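You operate a simulated robot arm through the tools that you are given. There is no shell and no other tool.

Carry out the task below with a simulated robot arm. There is one attempt and no reset: what you move stays moved.

TASK
Label the long block's blue port VENT and its yellow port OUT; dab both ports orange.
Fine: press the labels till they hold; leave the block where it lies; put the marker back. Set down upright: orange marker.

Only the result counts: the job must be done as asked and must still hold three seconds after the hand-in. Knocking over, shifting, dropping, spilling or breaking anything else fails it.

THE ROBOT
A 6-joint arm with a fingered hand, fixed in place. Base frame: the origin is at the foot of the arm, x ahead of it, y to its left, z up; the work surface is at about z = 763. Readings come in mm, degrees, newtons and seconds.
With the tool pointing down near the work surface it reaches from about 160 to 880 mm from the base axis. Its first joint turns from -166.0 to 166.0 degrees. Payload 5 kg.
The tool frame sits at the grasp point between the pads (the TCP): z along the fingers, y along the line on which they close. The tips reach 37 mm beyond it. Largest opening 124 mm; the body of the gripper starts 43 mm behind the TCP. The gripper is a hand of 3 fingers: y runs from the thumb to the fingers, the wrist lies at [-21, -125, -215] in the tool frame, and closing takes about 1.5 s.
Orientation is that of the tool frame in the base frame, as a unit quaternion [w, x, y, z]. With the fingers straight down and the wrist toward the robot, the tool's x, y and z point along [0, 1, 0], [1, 0, 0] and [0, 0, -1] of the base frame.

THE INTERFACE
- The arm moves only by the tool servo_tool. Its argument "steps" is a list of rows, each a list of 7 numbers: the shift along the base's x, y, z in mm, then the turn, a rotation vector about the base's x, y, z in degrees, then the opening, from 0 (shut) to 1 (fully open). In form: [[dx, dy, dz, rx, ry, rz, fingers], ...]. A call has 1 to 20 rows; each row shifts and turns the commanded pose from where the row before left it. Each row takes 0.2 s and may step no farther than 50 mm and 8.6 degrees from the row before; otherwise, or with a gripper value out of range, the whole call is refused. A pose out of reach is approached as far as the arm can. The call stops where the force on the tool passes 40 N (or 10 N more than at its start, if that is more) or the arm is blocked; 0.2 s more then pass. Each finger travels about 72 mm/s and halts on what it meets, pressing with about 32 N; the grip force reading is that of the motor and also rises with nothing between the fingers. The clock runs only during rows and for 0.2 s after the last one: add rows that do not move to give the fingers time. The reply holds the time, the measured pose of the TCP, the force on the tool along the base axes, the opening and the grip force, in the units named above and with some noise, with the torque about the TCP (base axes, N m) and any sound that the robot's microphone picked up.
- Cameras (640 x 400 px; columns grow to the right, rows downward): "scene" is fixed at [49.9, -672.3, 1350.2]; the picture's right is [0.76, -0.65, 0.00], its down [-0.25, -0.29, -0.92] and it looks along [0.60, 0.70, -0.38] (base axes); focal length 356 px, centre (320, 200). "wrist" rides on the gripper at [72, -104, -154] in the tool frame; the picture's right is [-0.83, 0.26, -0.49], its down [-0.51, -0.72, 0.47] and it looks along [-0.23, 0.64, 0.73] (tool axes); focal length 243 px, centre (320, 200).
- capture(camera): a new picture of that camera. No time passes.
- set_grasp(shape): the hand has 3 fingers and takes this shape, open, in about a second: jaw (thumb against the fingers, like two jaws); tri (thumb and two fingers); tip (a fingertip pinch); poke (one finger out to press); point (the index stretched); flat (the hand flat); cup (the hand cupped); fist (a fist). The gripper value then closes the fingers along that shape, each until it touches; the sizes above hold for jaw. It gives what a move gives, with no picture.
- probe_pixels(camera, pixels): for up to 12 pixels [column, row] of the newest picture of that camera ("zoom" is the newest enlarged one), the place [x, y, z] in the base frame of the surface seen there, good to about 2 mm, but the place of the scene camera against the robot may be out by one fixed shift of up to 25 mm in any direction. No time passes.
- enlarge(camera, box): a new picture of the part [left, top, right, bottom] of that camera's present view, enlarged. No time passes.
- finish_job(): hands the job in; it is judged then, once.

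Unless the task says otherwise, let go and move clear before handing in.

The tools are called after "Emit:" as name(argument=value, ...) on one line, values as JSON. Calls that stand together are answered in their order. servo_tool: Moves the arm, as the interface text tells. Its arguments: {"type":"object","properties":{"steps":{"type":"array","items":{"type":"array","items":{"type":"number"}}}},"required":["steps"]} The other tools are called the same way: set_grasp (shape) gives the hand a shape; capture (camera) takes a picture; probe_pixels (camera, pixels) gives the place of the surface under pixels of a picture; enlarge (camera, box) takes an enlarged picture of a part of a camera's view; finish_job () hands the job in.

At the start:

```text
t: 0.0
ee_pos: [609.0, 114.9, 1055.1]
tool_rot: [0.0, 0.708, 0.706, 0.0]
wrist_force: [-0.3, -0.4, -0.6]
torque: [0.0, 0.01, 0.0]
opening: 123.5
finger_force: 0.1
shape: jaw
```

scene: 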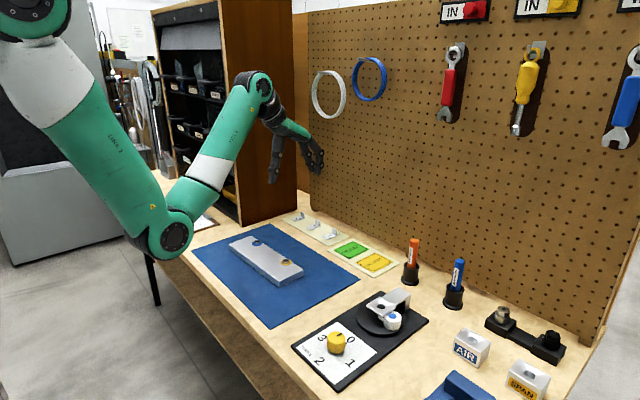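
wrist: 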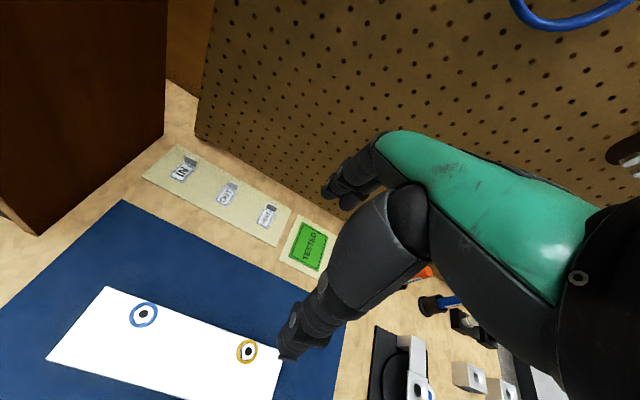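

The scene shows the long block on the blue mat with blue and yellow ports, label strip at (315,228) and markers at (412,258) and (455,285). I'll enlarge these areas to look closer.

Emit:
enlarge(camera="scene", box=[200, 200, 360, 300])

Emit:
enlarge(camera="wrist", box=[130, 130, 350, 270])

Emit:
enlarge(camera="scene", box=[340, 220, 500, 320])

Emit:
enlarge(camera="wrist", box=[30, 260, 310, 400])

```text
4.00 times, centred on (280, 250) of scene
```

zoom: 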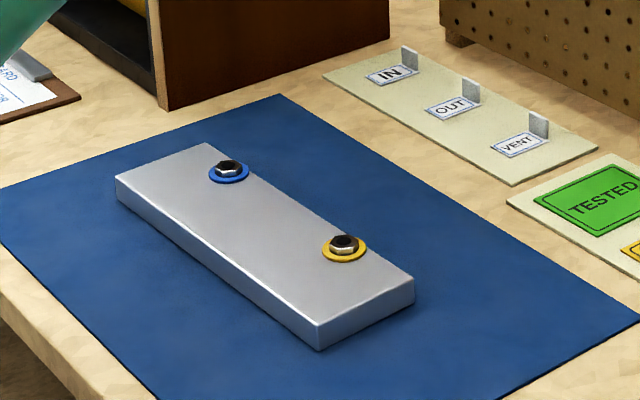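

```text
2.86 times, centred on (240, 200) of wrist
```

zoom: 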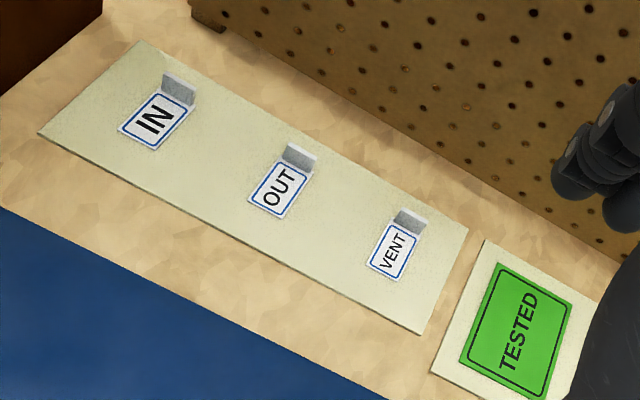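

```text
4.00 times, centred on (420, 270) of scene
```

zoom: 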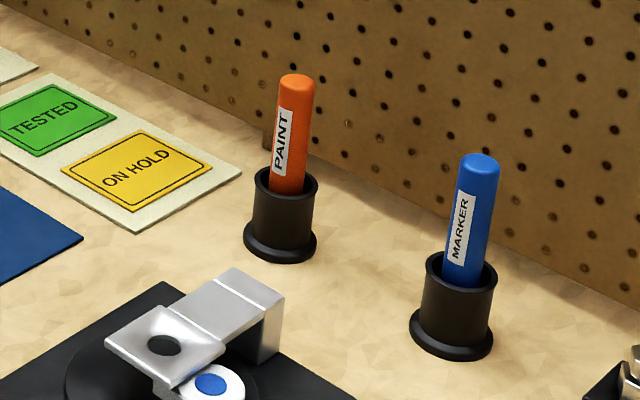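

```text
2.29 times, centred on (170, 330) of wrist
```

zoom: 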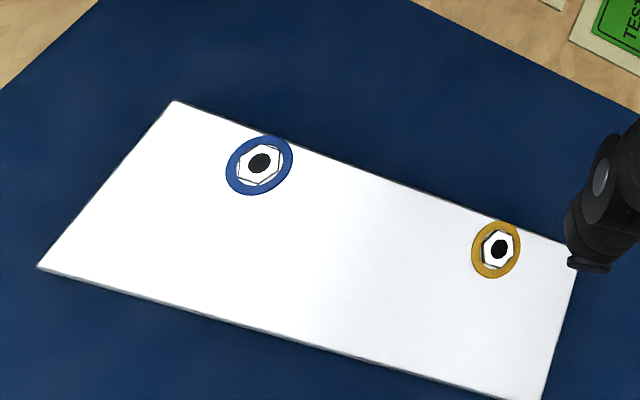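

The wrist view shows blue port at (143,314), yellow port at (246,351), and labels IN/OUT/VENT with upright grey tabs. I'll probe these in the wrist picture, and the same in the scene to find the scene camera's shift.

Emit:
probe_pixels(camera="wrist", pixels=[[143, 314], [246, 351], [107, 287], [47, 360], [282, 364], [227, 193], [233, 184], [265, 216], [271, 207], [183, 172], [190, 161], [305, 245]])

Emit:
enlarge(camera="scene", box=[200, 200, 360, 300])

Emit:
probe_pixels(camera="scene", pixels=[[257, 242], [286, 261], [317, 223], [335, 230], [413, 242], [412, 278], [459, 262], [454, 302], [413, 239], [411, 267], [250, 270], [330, 260]])

```text
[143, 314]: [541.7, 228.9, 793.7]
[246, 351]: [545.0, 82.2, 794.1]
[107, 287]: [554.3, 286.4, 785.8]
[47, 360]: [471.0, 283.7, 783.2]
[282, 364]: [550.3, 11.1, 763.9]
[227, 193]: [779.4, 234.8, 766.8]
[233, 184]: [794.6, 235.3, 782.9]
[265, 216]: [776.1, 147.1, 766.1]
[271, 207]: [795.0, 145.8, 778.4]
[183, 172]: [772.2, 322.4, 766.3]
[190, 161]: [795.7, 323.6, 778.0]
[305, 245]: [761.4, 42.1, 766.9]
```

```text
4.00 times, centred on (280, 250) of scene
```

zoom: 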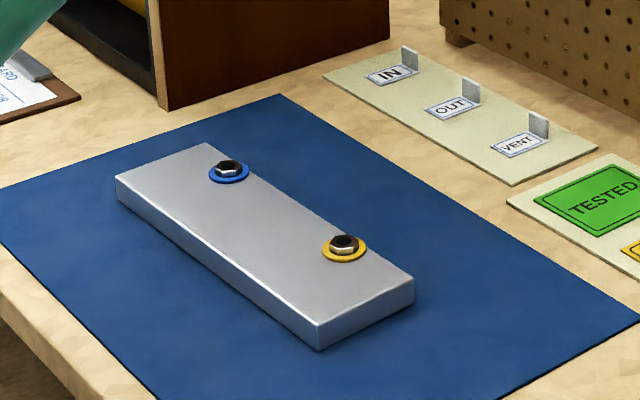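

```text
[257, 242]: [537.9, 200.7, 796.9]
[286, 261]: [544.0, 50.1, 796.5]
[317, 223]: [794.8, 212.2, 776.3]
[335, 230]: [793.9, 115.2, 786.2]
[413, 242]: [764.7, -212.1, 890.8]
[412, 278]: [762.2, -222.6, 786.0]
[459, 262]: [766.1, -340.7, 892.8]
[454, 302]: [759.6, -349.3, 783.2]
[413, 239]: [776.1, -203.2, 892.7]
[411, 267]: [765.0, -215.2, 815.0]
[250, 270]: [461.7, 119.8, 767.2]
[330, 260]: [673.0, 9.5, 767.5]
```

Wrist and scene probes differ by roughly (+3..−3, −29, +3) mm, so I'll trust the wrist camera. I'll zoom in tightly on the labels and block with the wrist to measure tab and label extents.

Emit:
enlarge(camera="wrist", box=[240, 185, 304, 225])

Emit:
probe_pixels(camera="zoom", pixels=[[320, 200], [250, 310], [400, 100]])

```text
10.00 times, centred on (272, 205) of wrist
```

zoom: 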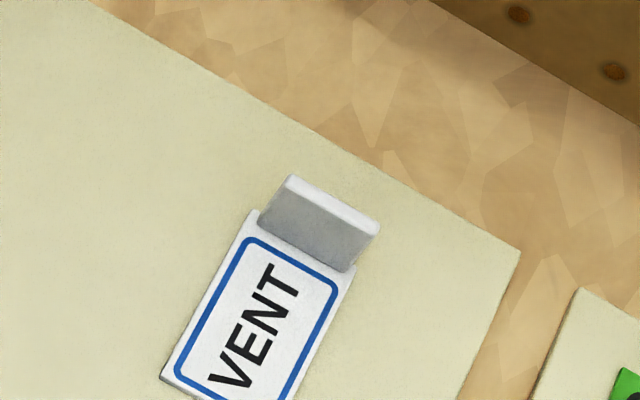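

```text
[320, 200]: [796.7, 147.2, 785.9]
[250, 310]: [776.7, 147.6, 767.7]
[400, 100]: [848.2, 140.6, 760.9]
```

The zoom shows the VENT label with its tab from (258,228)-(343,270) up to (285,178)-(378,222). I'll probe its corners and the pegboard foot at (560,70).

Emit:
probe_pixels(camera="zoom", pixels=[[264, 225], [342, 265], [290, 182], [372, 222], [330, 200], [248, 215], [352, 275], [165, 376], [270, 230], [560, 40], [620, 90], [500, 240]])

Emit:
enlarge(camera="wrist", box=[230, 190, 294, 230])

Emit:
probe_pixels(camera="zoom", pixels=[[264, 328], [360, 350], [340, 340], [400, 388]])

```text
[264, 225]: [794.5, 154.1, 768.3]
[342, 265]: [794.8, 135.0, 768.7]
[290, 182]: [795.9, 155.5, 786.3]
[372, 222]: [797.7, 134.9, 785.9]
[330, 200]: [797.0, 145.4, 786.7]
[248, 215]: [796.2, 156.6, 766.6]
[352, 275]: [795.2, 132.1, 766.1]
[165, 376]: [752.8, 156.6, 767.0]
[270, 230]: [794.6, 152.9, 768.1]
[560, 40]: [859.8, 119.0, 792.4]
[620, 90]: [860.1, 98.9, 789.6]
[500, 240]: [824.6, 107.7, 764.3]
```

```text
10.00 times, centred on (262, 210) of wrist
```

zoom: 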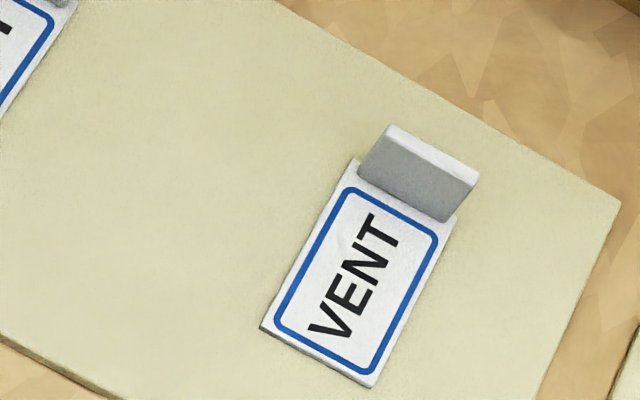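

```text
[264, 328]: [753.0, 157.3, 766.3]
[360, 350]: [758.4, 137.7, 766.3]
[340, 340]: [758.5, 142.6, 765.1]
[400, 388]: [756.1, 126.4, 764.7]
```

The VENT tab is centred near (796.5, 145) with top at z≈786, label 46×24 mm, pegboard at x≈860. Now I'll zoom on the ports and block edges, and the OUT label.

Emit:
enlarge(camera="wrist", box=[95, 280, 191, 340])

Emit:
probe_pixels(camera="zoom", pixels=[[320, 225], [230, 240], [410, 200], [290, 305], [350, 150], [320, 180], [310, 280], [260, 235], [380, 215], [200, 150], [150, 300], [83, 50]])

Emit:
enlarge(camera="wrist", box=[198, 320, 294, 380])

```text
6.67 times, centred on (143, 310) of wrist
```

zoom: 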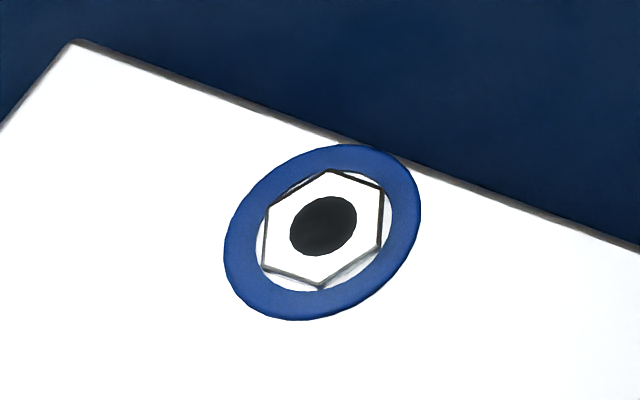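

```text
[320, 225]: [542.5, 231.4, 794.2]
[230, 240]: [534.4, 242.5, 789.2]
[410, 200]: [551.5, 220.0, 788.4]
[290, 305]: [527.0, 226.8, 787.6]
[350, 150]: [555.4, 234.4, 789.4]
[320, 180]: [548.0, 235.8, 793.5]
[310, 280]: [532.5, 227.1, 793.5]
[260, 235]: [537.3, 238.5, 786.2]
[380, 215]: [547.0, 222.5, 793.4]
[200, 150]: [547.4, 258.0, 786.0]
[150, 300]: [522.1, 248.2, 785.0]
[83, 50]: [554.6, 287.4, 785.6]
```

```text
6.67 times, centred on (246, 350) of wrist
```

zoom: 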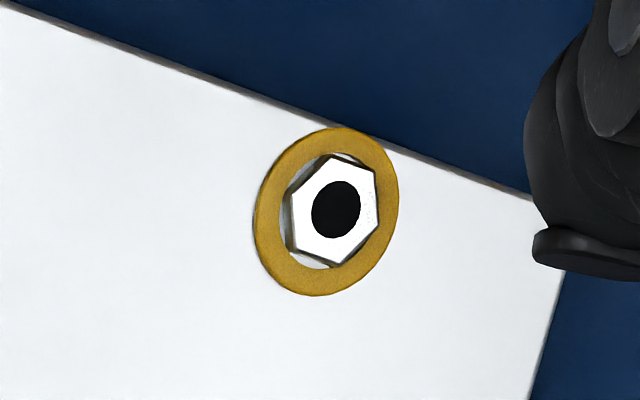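

The blue port centre is near (541, 230.5), ring top z≈788, nut top z≈794, block top z≈785. Now the yellow port and block's other corners.

Emit:
probe_pixels(camera="zoom", pixels=[[335, 210], [258, 235], [395, 190], [310, 293], [350, 130], [320, 245], [345, 165], [532, 200], [150, 250], [430, 300]])

Emit:
enlarge(camera="wrist", box=[194, 165, 258, 205])

Emit:
enlarge(camera="scene", box=[380, 225, 444, 265])

Emit:
probe_pixels(camera="zoom", pixels=[[320, 150], [330, 30], [330, 200]])

```text
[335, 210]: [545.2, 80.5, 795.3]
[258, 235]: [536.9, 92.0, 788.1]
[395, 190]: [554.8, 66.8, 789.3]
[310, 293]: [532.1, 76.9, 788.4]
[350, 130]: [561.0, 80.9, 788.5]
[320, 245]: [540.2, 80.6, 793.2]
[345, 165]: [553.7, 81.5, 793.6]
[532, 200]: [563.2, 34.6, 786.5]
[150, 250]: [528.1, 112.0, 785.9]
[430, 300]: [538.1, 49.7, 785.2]
```

```text
10.00 times, centred on (226, 185) of wrist
```

zoom: 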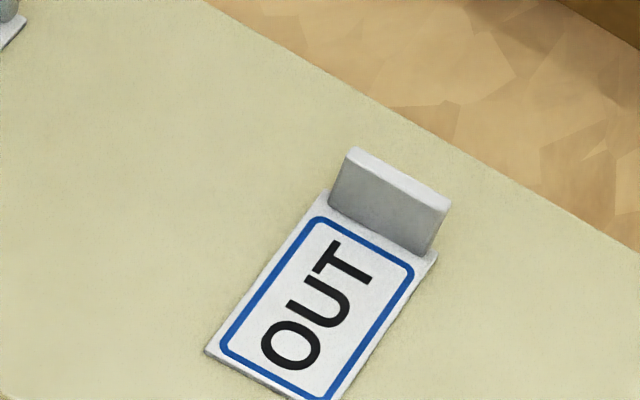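

```text
10.00 times, centred on (412, 245) of scene
```

zoom: 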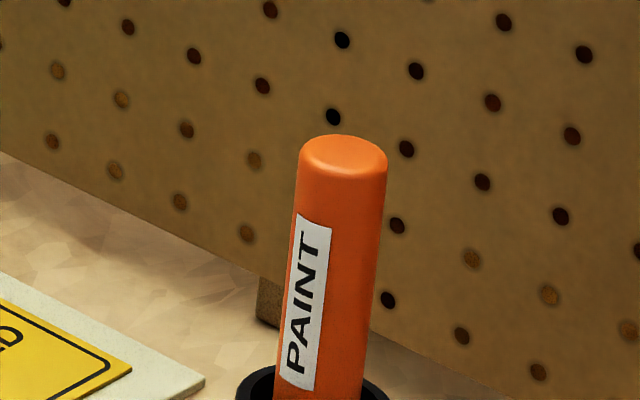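

```text
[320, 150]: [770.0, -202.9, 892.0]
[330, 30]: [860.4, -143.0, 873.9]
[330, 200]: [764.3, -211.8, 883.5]
```

Yellow port centre is near (546.5, 80). I'll move the open hand part-way toward the VENT label with reduced opening and look at how the fingers sit.

Emit:
servo_tool(steps=[[28, 6, -25, 0, 0, 0, 0.4], [28, 6, -25, 0, 0, 0, 0.4], [28, 6, -25, 0, 0, 0, 0.4], [28, 6, -25, 0, 0, 0, 0.4], [28, 6, -25, 0, 0, 0, 0.4], [0, 0, 0, 0, 0, 0, 0.4], [0, 0, 0, 0, 0, 0, 0.4]])

Emit:
capture(camera="wrist")

Emit:
capture(camera="scene")

```text
t: 1.6
ee_pos: [749.3, 146.1, 929.4]
tool_rot: [0.0, 0.707, 0.707, 0.0]
wrist_force: [-0.3, -0.9, 0.2]
torque: [-0.01, 0.0, 0.03]
opening: 50.1
finger_force: 0.1
shape: jaw
```

```text
taken
```

wrist: 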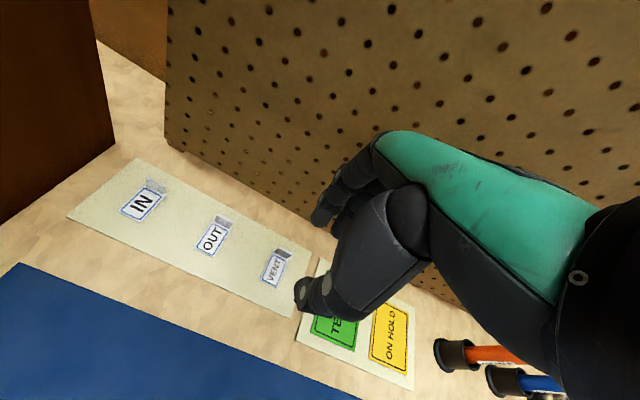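

```text
taken
```

scene: 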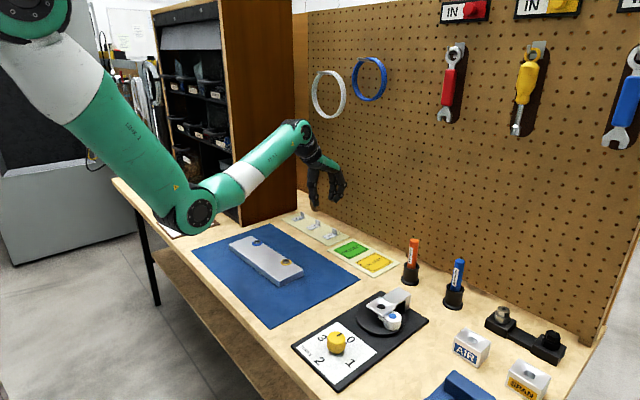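

Emit:
enlarge(camera="scene", box=[280, 110, 376, 230])

Emit:
enlarge(camera="wrist", box=[230, 150, 390, 320])

```text
3.33 times, centred on (328, 170) of scene
```

zoom: 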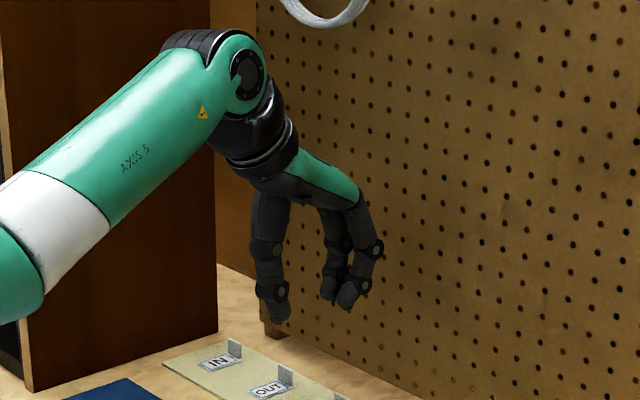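

```text
2.35 times, centred on (310, 235) of wrist
```

zoom: 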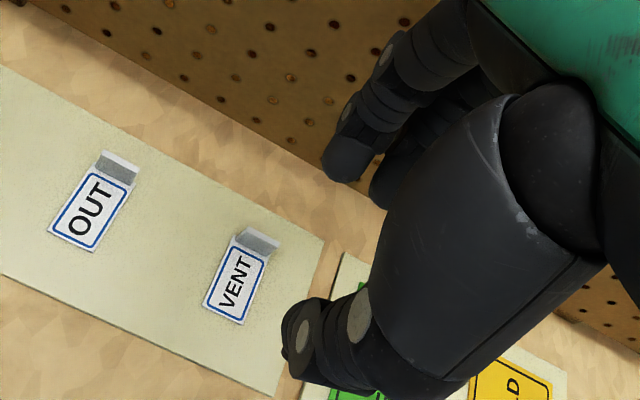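

The hand bends so that the finger knuckles bulge toward +x; I'll probe the finger parts in the scene zoom to check the pegboard clearance.

Emit:
probe_pixels(camera="zoom", pixels=[[296, 335], [320, 380], [340, 165], [385, 190], [390, 55], [355, 110], [360, 315], [440, 10]])

Emit:
enlarge(camera="scene", box=[280, 110, 376, 230])

Emit:
probe_pixels(camera="zoom", pixels=[[270, 310], [280, 290], [330, 295], [348, 298], [378, 250], [365, 215], [340, 180], [265, 250], [348, 230], [250, 90], [235, 380], [285, 375]])

```text
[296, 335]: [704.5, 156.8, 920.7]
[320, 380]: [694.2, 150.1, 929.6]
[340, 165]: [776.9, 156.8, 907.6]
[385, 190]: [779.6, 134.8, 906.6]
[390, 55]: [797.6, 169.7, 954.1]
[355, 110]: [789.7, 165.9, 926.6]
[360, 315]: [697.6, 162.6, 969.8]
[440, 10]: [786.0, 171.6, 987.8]
```

```text
3.33 times, centred on (328, 170) of scene
```

zoom: 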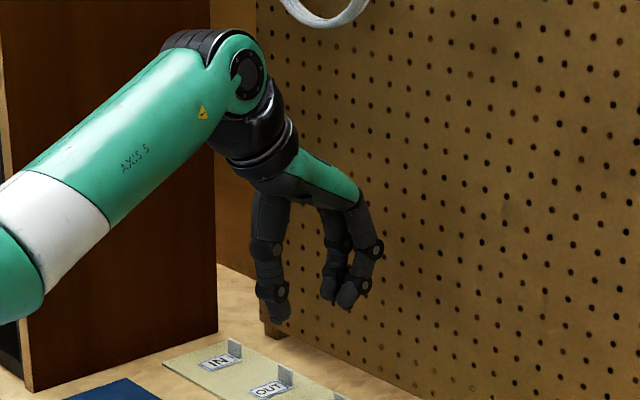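

```text
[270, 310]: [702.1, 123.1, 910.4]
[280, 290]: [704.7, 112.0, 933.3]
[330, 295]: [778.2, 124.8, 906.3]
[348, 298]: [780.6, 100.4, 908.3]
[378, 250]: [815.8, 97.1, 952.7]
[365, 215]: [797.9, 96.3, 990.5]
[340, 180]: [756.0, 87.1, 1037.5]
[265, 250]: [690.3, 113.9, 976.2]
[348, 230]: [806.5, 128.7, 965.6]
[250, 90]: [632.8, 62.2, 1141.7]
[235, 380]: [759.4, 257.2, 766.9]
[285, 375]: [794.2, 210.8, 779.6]
```

With 50 mm opening the knuckle sits at +67 mm in x from the TCP, too near the pegboard (x=860) when at the tab. I'll close to about 20 mm here and re-measure the hand.

Emit:
servo_tool(steps=[[0, 0, 0, 0, 0, 0, 0.17], [0, 0, 0, 0, 0, 0, 0.17], [0, 0, 0, 0, 0, 0, 0.17], [0, 0, 0, 0, 0, 0, 0.17]])

Emit:
enlarge(camera="scene", box=[296, 140, 360, 220])

Emit:
enlarge(camera="wrist", box=[260, 170, 380, 320])

```text
t: 2.6
ee_pos: [750.0, 145.8, 929.2]
tool_rot: [0.0, 0.707, 0.707, 0.0]
wrist_force: [0.4, -0.4, -0.5]
torque: [-0.01, 0.01, 0.03]
opening: 21.5
finger_force: 0.0
shape: jaw
```

```text
5.00 times, centred on (328, 180) of scene
```

zoom: 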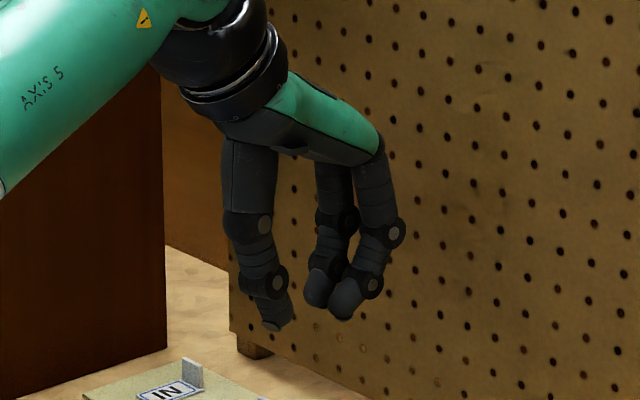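

```text
2.67 times, centred on (320, 245) of wrist
```

zoom: 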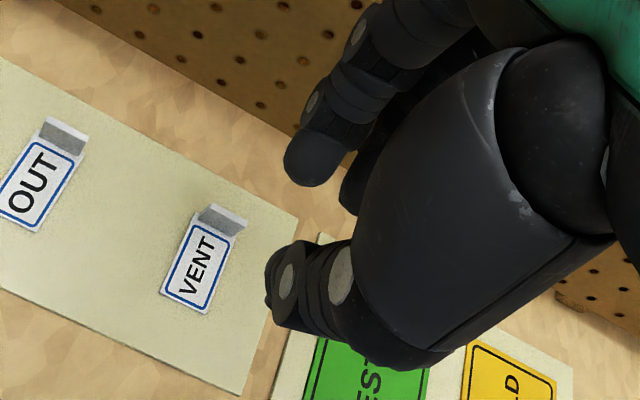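

Emit:
probe_pixels(camera="zoom", pixels=[[272, 285], [290, 325], [300, 165], [320, 185], [350, 200], [315, 100], [358, 35], [310, 175], [375, 50], [340, 275]])

Emit:
enlarge(camera="scene", box=[296, 140, 360, 220])

Emit:
probe_pixels(camera="zoom", pixels=[[278, 322], [265, 285], [318, 298], [345, 312], [350, 290], [372, 285], [395, 235], [380, 165], [262, 225], [345, 220], [290, 320], [330, 312]])

Emit:
enlarge(camera="wrist", box=[180, 200, 300, 290])

```text
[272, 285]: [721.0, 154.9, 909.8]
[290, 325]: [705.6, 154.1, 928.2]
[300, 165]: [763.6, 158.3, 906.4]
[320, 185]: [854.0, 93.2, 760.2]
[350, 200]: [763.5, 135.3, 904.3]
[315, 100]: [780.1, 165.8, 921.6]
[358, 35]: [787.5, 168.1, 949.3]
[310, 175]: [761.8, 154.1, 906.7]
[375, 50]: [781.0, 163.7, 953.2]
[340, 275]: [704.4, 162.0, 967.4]
```

```text
5.00 times, centred on (328, 180) of scene
```

zoom: 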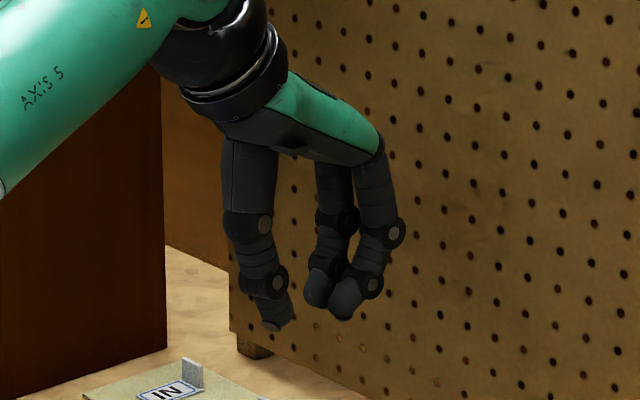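

```text
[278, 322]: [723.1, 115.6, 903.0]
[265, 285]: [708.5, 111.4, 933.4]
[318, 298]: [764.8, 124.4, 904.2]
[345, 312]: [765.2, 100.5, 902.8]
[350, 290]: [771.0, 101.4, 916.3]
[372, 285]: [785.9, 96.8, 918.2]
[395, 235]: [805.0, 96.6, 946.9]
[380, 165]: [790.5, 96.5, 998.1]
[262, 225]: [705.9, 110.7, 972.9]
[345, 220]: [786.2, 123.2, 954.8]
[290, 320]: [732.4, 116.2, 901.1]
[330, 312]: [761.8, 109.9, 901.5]
```

```text
4.44 times, centred on (240, 245) of wrist
```

zoom: 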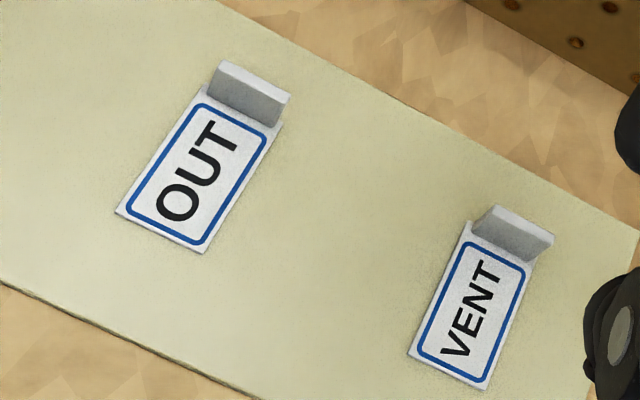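

With ~21 mm opening the knuckle is at +56 mm (x≈852 at the tab), which clears the pegboard. Now I measure both tabs again in this closer zoom (OUT tab at (250,90), VENT tab at (515,235)).

Emit:
probe_pixels(camera="zoom", pixels=[[496, 210], [550, 238], [523, 223], [478, 232], [528, 258], [505, 240], [222, 66], [287, 97], [255, 82], [212, 92], [268, 124], [240, 98]])

Emit:
probe_pixels(camera="zoom", pixels=[[412, 350], [485, 385], [470, 228], [534, 265], [120, 210], [200, 250], [205, 92], [280, 125], [100, 150], [350, 250], [600, 230], [30, 297]])

```text
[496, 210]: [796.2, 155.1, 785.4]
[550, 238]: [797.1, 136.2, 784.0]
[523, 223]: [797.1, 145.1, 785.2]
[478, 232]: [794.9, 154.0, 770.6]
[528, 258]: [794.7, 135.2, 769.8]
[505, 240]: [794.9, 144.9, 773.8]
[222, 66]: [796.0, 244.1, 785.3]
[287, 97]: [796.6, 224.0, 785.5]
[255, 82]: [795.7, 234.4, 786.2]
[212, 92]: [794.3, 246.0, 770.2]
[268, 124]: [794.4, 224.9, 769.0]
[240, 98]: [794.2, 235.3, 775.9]
```

```text
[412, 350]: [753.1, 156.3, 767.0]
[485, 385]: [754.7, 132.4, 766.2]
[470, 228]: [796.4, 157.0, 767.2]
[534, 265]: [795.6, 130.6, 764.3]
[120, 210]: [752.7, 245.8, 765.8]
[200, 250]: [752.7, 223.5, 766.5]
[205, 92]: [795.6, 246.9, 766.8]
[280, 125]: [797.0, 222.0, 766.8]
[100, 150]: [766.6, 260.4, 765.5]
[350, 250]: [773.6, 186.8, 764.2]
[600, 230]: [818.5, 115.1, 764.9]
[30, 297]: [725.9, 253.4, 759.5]
```

The tabs measure centre (796.5,145) for VENT and (796,234.5) for OUT, top z≈785.5. I'll check the rings on the pegboard (pixels (328,118) and (368,98)) for clearance before going forward.

Emit:
capture(camera="scene")

Emit:
probe_pixels(camera="scene", pixels=[[328, 118], [369, 100], [314, 95], [345, 95], [386, 80], [450, 120], [517, 133], [370, 150], [404, 250]])

```text
taken
```

scene: 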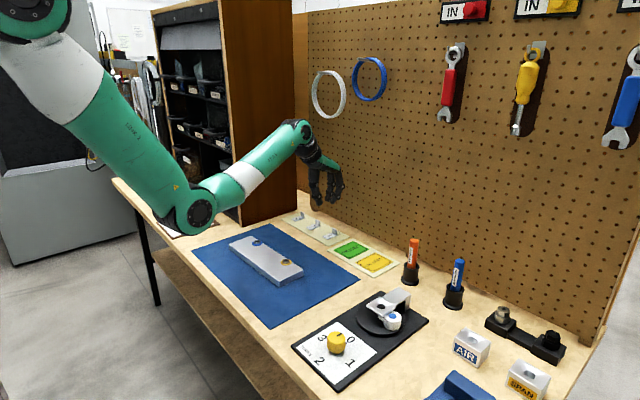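

```text
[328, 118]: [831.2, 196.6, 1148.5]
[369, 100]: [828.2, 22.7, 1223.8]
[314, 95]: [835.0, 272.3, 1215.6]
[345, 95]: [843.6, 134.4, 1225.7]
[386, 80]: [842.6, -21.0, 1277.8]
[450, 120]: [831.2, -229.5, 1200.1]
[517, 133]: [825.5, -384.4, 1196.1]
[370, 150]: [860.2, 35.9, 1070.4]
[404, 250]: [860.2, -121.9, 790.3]
```

The rings are at z>1148, well above the hand. I'll move over the VENT tab and descend to z≈830.

Emit:
servo_tool(steps=[[23, 0, -20, 0, 0, 0, 0.17], [23, -0.5, -20, 0, 0, 0, 0.17], [0, 0, -25, 0, 0, 0, 0.17], [0, 0, -24, 0, 0, 0, 0.17], [0, 0, -10, 0, 0, 0, 0.17], [0, 0, 0, 0, 0, 0, 0.17]])

Emit:
capture(camera="wrist")

Emit:
enlarge(camera="scene", box=[300, 160, 380, 260])

```text
t: 4.0
ee_pos: [795.2, 144.2, 829.1]
tool_rot: [0.0, 0.707, 0.707, -0.001]
wrist_force: [-3.7, 1.1, 0.1]
torque: [-0.03, -0.09, -0.03]
opening: 20.9
finger_force: 0.1
shape: jaw
```

```text
taken
```

wrist: 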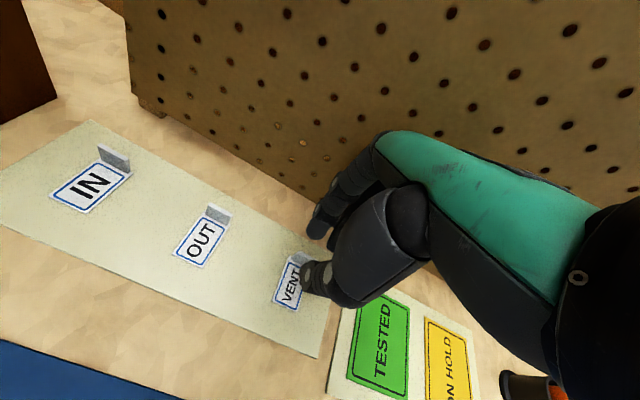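

```text
4.00 times, centred on (340, 210) of scene
```

zoom: 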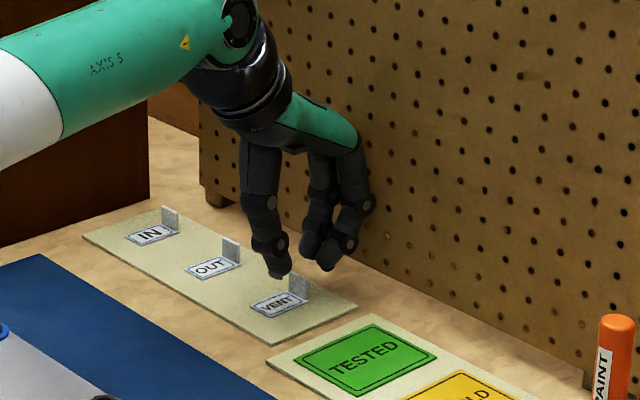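

The wrist force shows −3.7 N along x, so a knuckle may be brushing the pegboard. I'll back off 4 mm and read again.

Emit:
servo_tool(steps=[[-4, 0, 0, 0, 0, 0, 0.17], [0, 0, 0, 0, 0, 0, 0.17]])

Emit:
enlarge(camera="wrist", box=[250, 180, 370, 320])

Emit:
enlarge(camera="scene", box=[332, 192, 396, 252])

```text
t: 4.6
ee_pos: [790.6, 143.5, 829.7]
tool_rot: [0.0, 0.707, 0.707, 0.0]
wrist_force: [-0.5, 0.3, -0.6]
torque: [0.0, 0.01, -0.04]
opening: 21.2
finger_force: 0.0
shape: jaw
```

```text
2.86 times, centred on (310, 250) of wrist
```

zoom: 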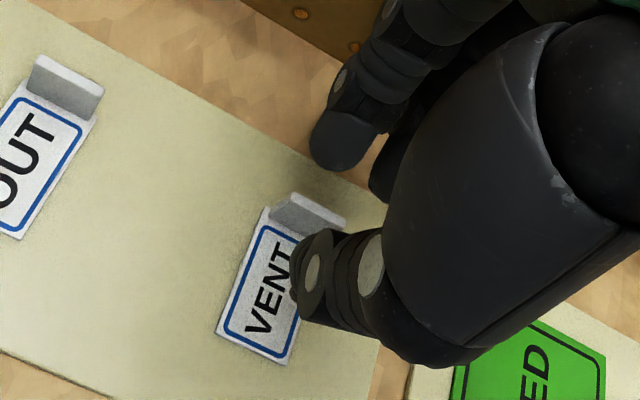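

```text
6.67 times, centred on (364, 222) of scene
```

zoom: 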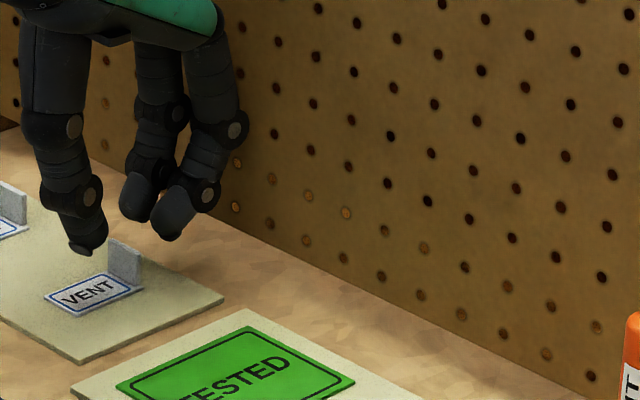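

Backing off removed the force, so the knuckle was touching the pegboard; a narrower opening is needed. I'll probe the fingertips relative to the tab in this scene zoom (thumb tip (88,250), finger tip (170,235), tab top (125,245)).

Emit:
probe_pixels(camera="zoom", pixels=[[88, 250], [98, 245], [170, 235], [130, 215], [120, 246], [122, 262], [90, 292], [240, 130], [205, 195]])

```text
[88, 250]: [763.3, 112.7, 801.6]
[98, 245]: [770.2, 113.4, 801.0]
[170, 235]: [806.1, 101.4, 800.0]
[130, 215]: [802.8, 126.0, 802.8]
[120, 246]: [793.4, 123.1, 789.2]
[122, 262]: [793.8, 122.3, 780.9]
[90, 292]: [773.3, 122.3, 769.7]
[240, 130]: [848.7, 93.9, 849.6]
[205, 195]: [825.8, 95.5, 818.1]
```

Tips are about 32 mm below the TCP, and the scene camera shift is about (−2, −22, +3). I'll narrow the opening to 0.12, go over the tab and descend gently.

Emit:
servo_tool(steps=[[0, 0, 0, 0, 0, 0, 0.12], [0, 0, 0, 0, 0, 0, 0.12], [2.5, 0.5, 0, 0, 0, 0, 0.12], [1.5, 0.5, 0, 0, 0, 0, 0.12], [0, 0, -8, 0, 0, 0, 0.12], [0, 0, -7, 0, 0, 0, 0.12], [0, 0, 0, 0, 0, 0, 0.12]])

Emit:
enlarge(camera="wrist", box=[250, 190, 350, 320])

Emit:
enlarge(camera="scene", box=[324, 200, 372, 245])

```text
t: 6.2
ee_pos: [794.3, 145.2, 816.7]
tool_rot: [0.0, 0.707, 0.707, 0.0]
wrist_force: [-0.3, 1.0, 0.5]
torque: [-0.01, 0.01, -0.04]
opening: 15.3
finger_force: 0.1
shape: jaw
```

```text
3.08 times, centred on (300, 255) of wrist
```

zoom: 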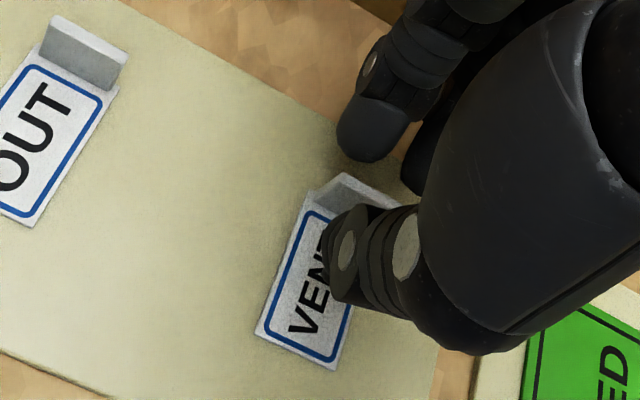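

```text
8.89 times, centred on (348, 222) of scene
```

zoom: 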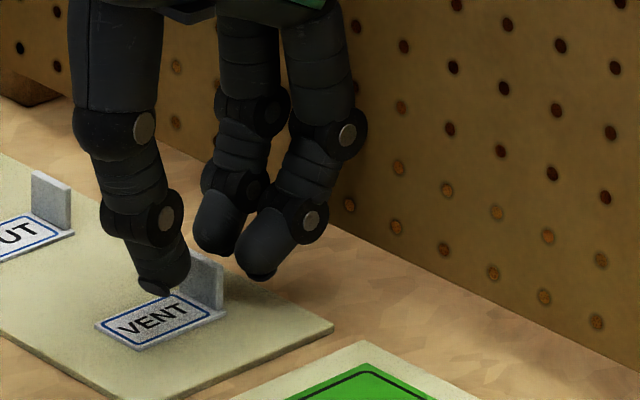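

The tab at (205,280) sits between thumb and fingers. I'll probe to confirm clearances on both sides before the last descent.

Emit:
probe_pixels(camera="zoom", pixels=[[165, 292], [180, 280], [258, 276], [240, 262], [215, 250], [205, 258], [212, 300], [150, 330], [360, 130]])

```text
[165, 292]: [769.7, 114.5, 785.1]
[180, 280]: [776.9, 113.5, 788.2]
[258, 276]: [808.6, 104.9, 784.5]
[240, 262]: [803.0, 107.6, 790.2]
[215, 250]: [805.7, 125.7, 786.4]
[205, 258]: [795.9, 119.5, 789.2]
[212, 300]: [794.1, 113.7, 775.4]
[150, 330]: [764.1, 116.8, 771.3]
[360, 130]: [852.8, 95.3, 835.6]
```

Far finger inner face is at about x=804 (tab far face 798.5) and the thumb is clear on the near side. I'll descend 10 mm and close on the tab.

Emit:
servo_tool(steps=[[0.5, 0, -5, 0, 0, 0, 0.12], [0.5, 0, -5.5, 0, 0, 0, 0.12], [0, 0, 0, 0, 0, 0, 0.12]])

Emit:
enlarge(camera="scene", box=[324, 200, 372, 245])

```text
t: 7.0
ee_pos: [796.8, 144.1, 805.5]
tool_rot: [0.0, 0.707, 0.708, 0.0]
wrist_force: [-1.8, -0.4, 0.4]
torque: [0.0, -0.05, -0.04]
opening: 14.9
finger_force: 0.0
shape: jaw
```

```text
8.89 times, centred on (348, 222) of scene
```

zoom: 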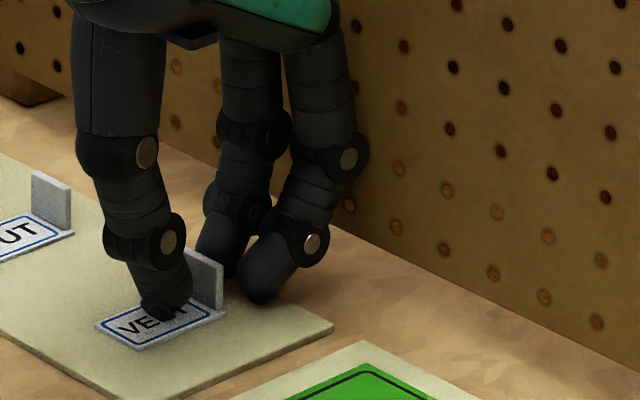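

The fingers straddle the tab with the tips just above the label. I'll close gradually on the tab.

Emit:
servo_tool(steps=[[-0.5, 0, 0, 0, 0, 0, 0.08], [0, 0, 0, 0, 0, 0, 0.05], [0, 0, 0, 0, 0, 0, 0.03], [0, 0, 0, 0, 0, 0, 0.0], [0, 0, 0, 0, 0, 0, 0.0], [0, 0, 0, 0, 0, 0, 0.0]])

Emit:
enlarge(camera="scene", box=[324, 200, 372, 245])

Emit:
enlarge(camera="wrist", box=[250, 190, 350, 320])

```text
t: 8.4
ee_pos: [794.6, 145.5, 805.2]
tool_rot: [0.0, 0.707, 0.707, 0.001]
wrist_force: [0.0, 0.1, -0.4]
torque: [0.03, -0.02, -0.03]
opening: 0.0
finger_force: 32.7
shape: jaw
```

```text
8.89 times, centred on (348, 222) of scene
```

zoom: 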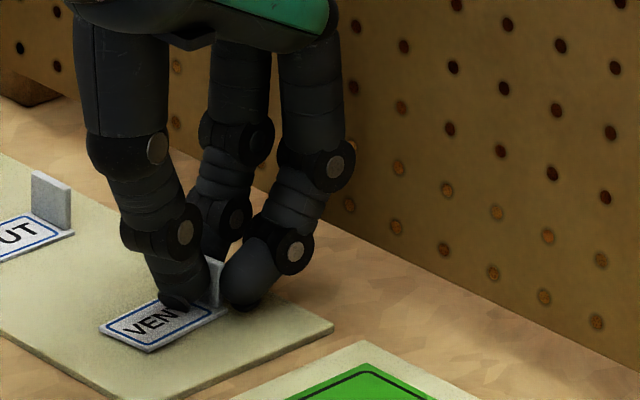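

```text
3.08 times, centred on (300, 255) of wrist
```

zoom: 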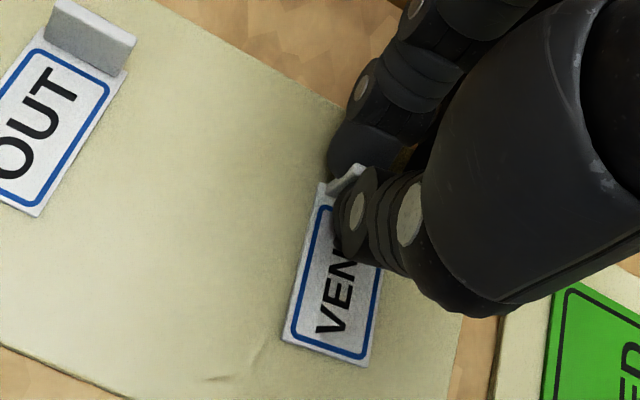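

Grip closed with 32.7 N and the label seems slightly turned about the vertical between the fingers. I'll lift 25 mm slowly and look.

Emit:
servo_tool(steps=[[-1, 0, 4, 0, 0, 0, 0.0], [-2, 0, 7, 0, 0, 0, 0.0], [-4, 0, 10, 0, 0, 0, 0.0], [-6, 0, 15, 0, 0, 0, 0.0], [0, 0, 0, 0, 0, 0, 0.0]])

Emit:
enlarge(camera="scene", box=[318, 190, 366, 235])

Emit:
enlarge(camera="wrist", box=[230, 180, 350, 330])

```text
t: 9.6
ee_pos: [783.6, 145.3, 840.8]
tool_rot: [0.0, 0.707, 0.707, 0.0]
wrist_force: [0.0, 0.5, -0.6]
torque: [-0.04, -0.04, -0.01]
opening: 0.0
finger_force: 32.4
shape: jaw
```

```text
8.89 times, centred on (342, 212) of scene
```

zoom: 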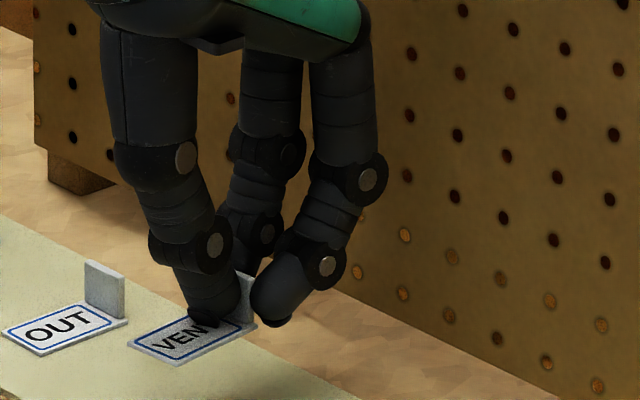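

```text
2.67 times, centred on (290, 255) of wrist
```

zoom: 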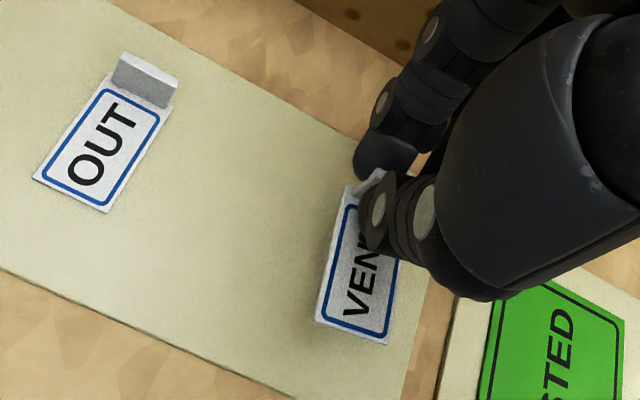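

The VENT label lifted with the hand. I'll probe its corners in the wrist zoom ((318,318), (386,341), (349,190)) to find its pose in the hand.

Emit:
probe_pixels(camera="zoom", pixels=[[320, 318], [385, 340], [350, 190], [345, 220], [330, 285], [355, 325], [396, 280], [372, 178], [362, 190]])

Emit:
enlarge(camera="scene", box=[326, 215, 350, 235])

Emit:
probe_pixels(camera="zoom", pixels=[[320, 200], [200, 300], [400, 250], [100, 250]])

```text
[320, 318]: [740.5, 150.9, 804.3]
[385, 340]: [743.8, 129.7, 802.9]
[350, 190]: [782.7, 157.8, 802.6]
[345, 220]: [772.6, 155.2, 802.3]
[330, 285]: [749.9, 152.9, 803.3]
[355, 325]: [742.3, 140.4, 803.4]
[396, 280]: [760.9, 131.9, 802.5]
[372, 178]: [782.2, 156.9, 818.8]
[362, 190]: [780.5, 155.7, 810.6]
```

```text
16.00 times, centred on (338, 225) of scene
```

zoom: 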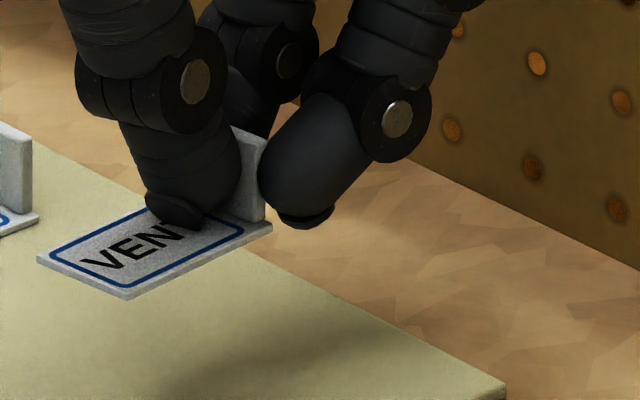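

```text
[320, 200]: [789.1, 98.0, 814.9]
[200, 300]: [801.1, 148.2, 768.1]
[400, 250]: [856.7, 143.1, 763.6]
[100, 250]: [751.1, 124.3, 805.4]
```

The label hangs level in the grip, turned +9° about the vertical, centre at TCP+(−18.5,−2.5), 38 mm below TCP. I'll raise it and swing to the block, turning the hand −97° so the label will lie along the block beside the blue port.

Emit:
servo_tool(steps=[[-5, 0, 25, 0, 0, 0, 0.0], [-10, 0, 30, 0, 0, 0, 0.0], [-20, 5, 0, 0, 0, -4, 0.0], [-22, 5.5, 0, 0, 0, -6, 0.0], [-22, 5.5, 0, 0, 0, -6, 0.0], [-22, 5.5, 0, 0, 0, -6, 0.0], [-22, 5.5, 0, 0, 0, -6, 0.0], [0, 0, 0, 0, 0, 0, 0.0]])

Emit:
capture(camera="scene")

Emit:
capture(camera="wrist")

```text
t: 11.4
ee_pos: [660.2, 172.7, 896.9]
tool_rot: [0.0, 0.858, 0.514, 0.0]
wrist_force: [0.6, -0.7, -0.6]
torque: [-0.01, 0.02, 0.0]
opening: 0.0
finger_force: 32.0
shape: jaw
```

```text
taken
```

scene: 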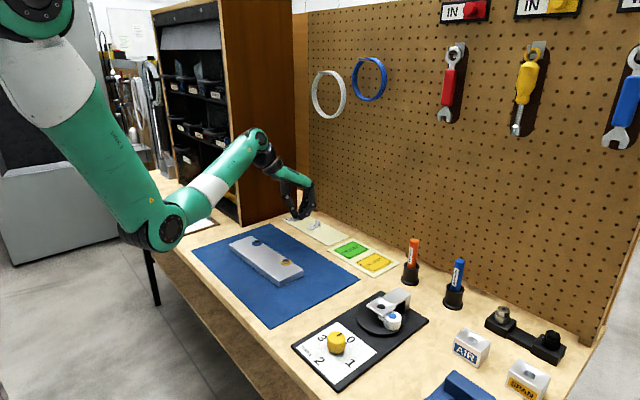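

```text
taken
```

wrist: 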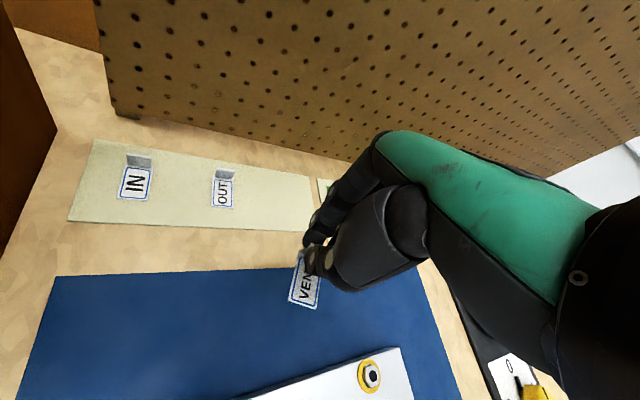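

The label is still held and the −28° turn went well. I'll finish the turn and go above the blue port's place.

Emit:
servo_tool(steps=[[-16.6, 4.3, 0, 0, 0, -7.7, 0.0], [-16.6, 4.3, 0, 0, 0, -7.7, 0.0], [-16.6, 4.3, 0, 0, 0, -7.7, 0.0], [-16.6, 4.3, 0, 0, 0, -7.7, 0.0], [-16.6, 4.3, 0, 0, 0, -7.7, 0.0], [-16.6, 4.3, 0, 0, 0, -7.7, 0.0], [-16.6, 4.3, 0, 0, 0, -7.7, 0.0], [-16.6, 4.3, 0, 0, 0, -7.7, 0.0], [-16.6, 4.3, 0, 0, 0, -7.7, 0.0], [0, 0, 0, 0, 0, 0, 0.0]])

Emit:
capture(camera="scene")

Emit:
capture(camera="wrist")

```text
t: 13.6
ee_pos: [568.1, 201.4, 814.1]
tool_rot: [-0.001, 0.998, -0.064, 0.005]
wrist_force: [11.5, -5.0, 27.5]
torque: [0.01, -0.17, 0.07]
opening: 0.0
finger_force: 31.2
shape: jaw
out of reach, approached as far as the arm can: row 6, 7, 8, 9
```

```text
taken
```

scene: 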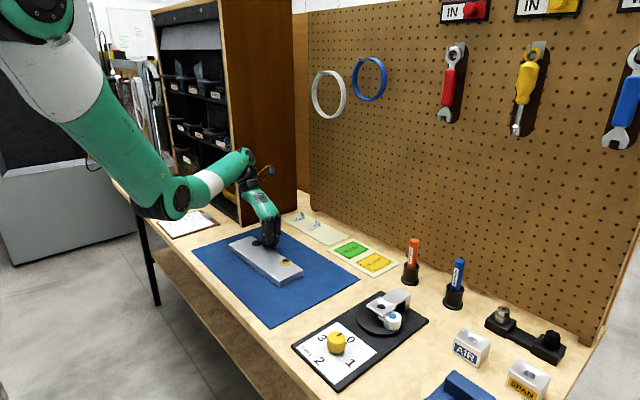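

```text
taken
```

wrist: 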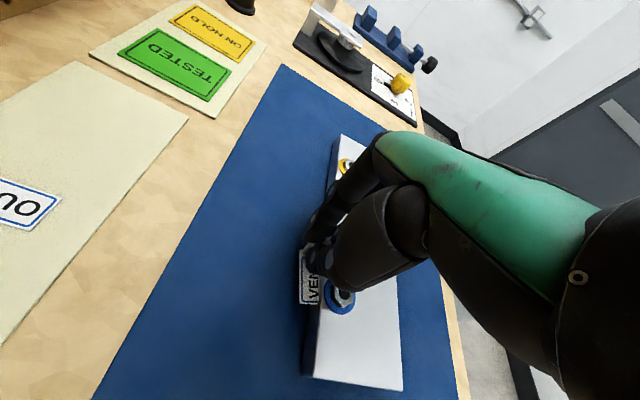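

The arm could not reach that turn and sagged to z=814, so the label is pressing on the block with about 27 N. Before moving I'll zoom in to see what it touches.

Emit:
enlarge(camera="wrist", box=[260, 220, 420, 320])

Emit:
enlarge(camera="scene", box=[225, 210, 321, 290])

```text
4.00 times, centred on (340, 270) of wrist
```

zoom: 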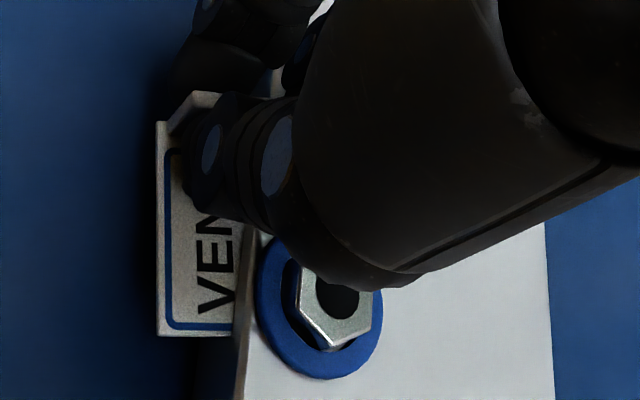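

```text
5.00 times, centred on (273, 250) of scene
```

zoom: 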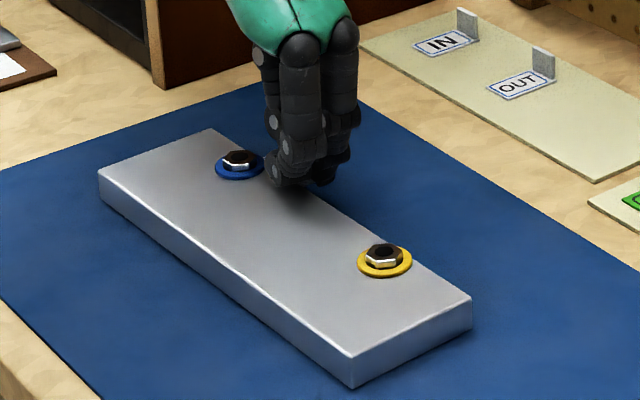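

The block hasn't shifted (its corner still projects to scene (280,287.5)); the label is hanging over the far edge of the block near the blue ring. I'll try a small pure lift to see how the command responds.

Emit:
servo_tool(steps=[[0, 0, 6, 0, 0, 0, 0.0]])

```text
t: 14.0
ee_pos: [568.0, 200.6, 815.1]
tool_rot: [0.0, 0.998, -0.064, 0.001]
wrist_force: [3.8, -3.9, 25.2]
torque: [0.07, 0.14, 0.07]
opening: 0.0
finger_force: 32.1
shape: jaw
out of reach, approached as far as the arm can: row 1
```

The commanded target is still the unreachable pose, so I'll retrace by reversing the last turn row, which should raise the hand along the path it came.

Emit:
servo_tool(steps=[[16.6, -4.3, -6, 0, 0, 7.7, 0.0]])

```text
t: 14.4
ee_pos: [583.3, 196.2, 806.3]
tool_rot: [0.001, 1.0, 0.003, -0.001]
wrist_force: [1.2, 0.2, -0.7]
torque: [0.01, -0.09, -0.07]
opening: 0.1
finger_force: 32.5
shape: jaw
```

Now the force is gone and the hand is at yaw −90°, low beside the block's far side at z=806 (label just above the mat). I'll lift while turning back a little.

Emit:
servo_tool(steps=[[3, -1, 10, 0, 0, 6, 0.0], [3, -1, 15, 0, 0, 7, 0.0]])

Emit:
capture(camera="wrist")

Emit:
enlarge(camera="scene", box=[225, 200, 321, 280])

```text
t: 15.0
ee_pos: [590.7, 195.7, 833.9]
tool_rot: [0.001, 0.993, 0.118, 0.0]
wrist_force: [0.0, 0.8, 0.6]
torque: [-0.03, 0.02, 0.0]
opening: 0.0
finger_force: 32.5
shape: jaw
```

```text
taken
```

wrist: 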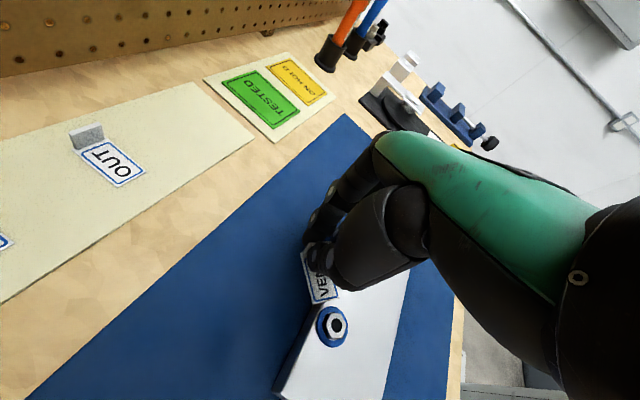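

```text
5.00 times, centred on (273, 240) of scene
```

zoom: 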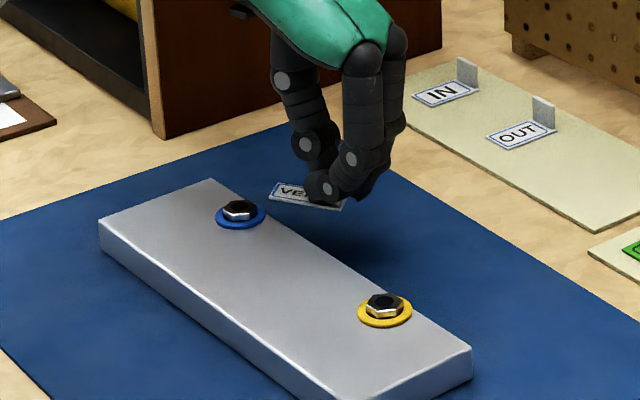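

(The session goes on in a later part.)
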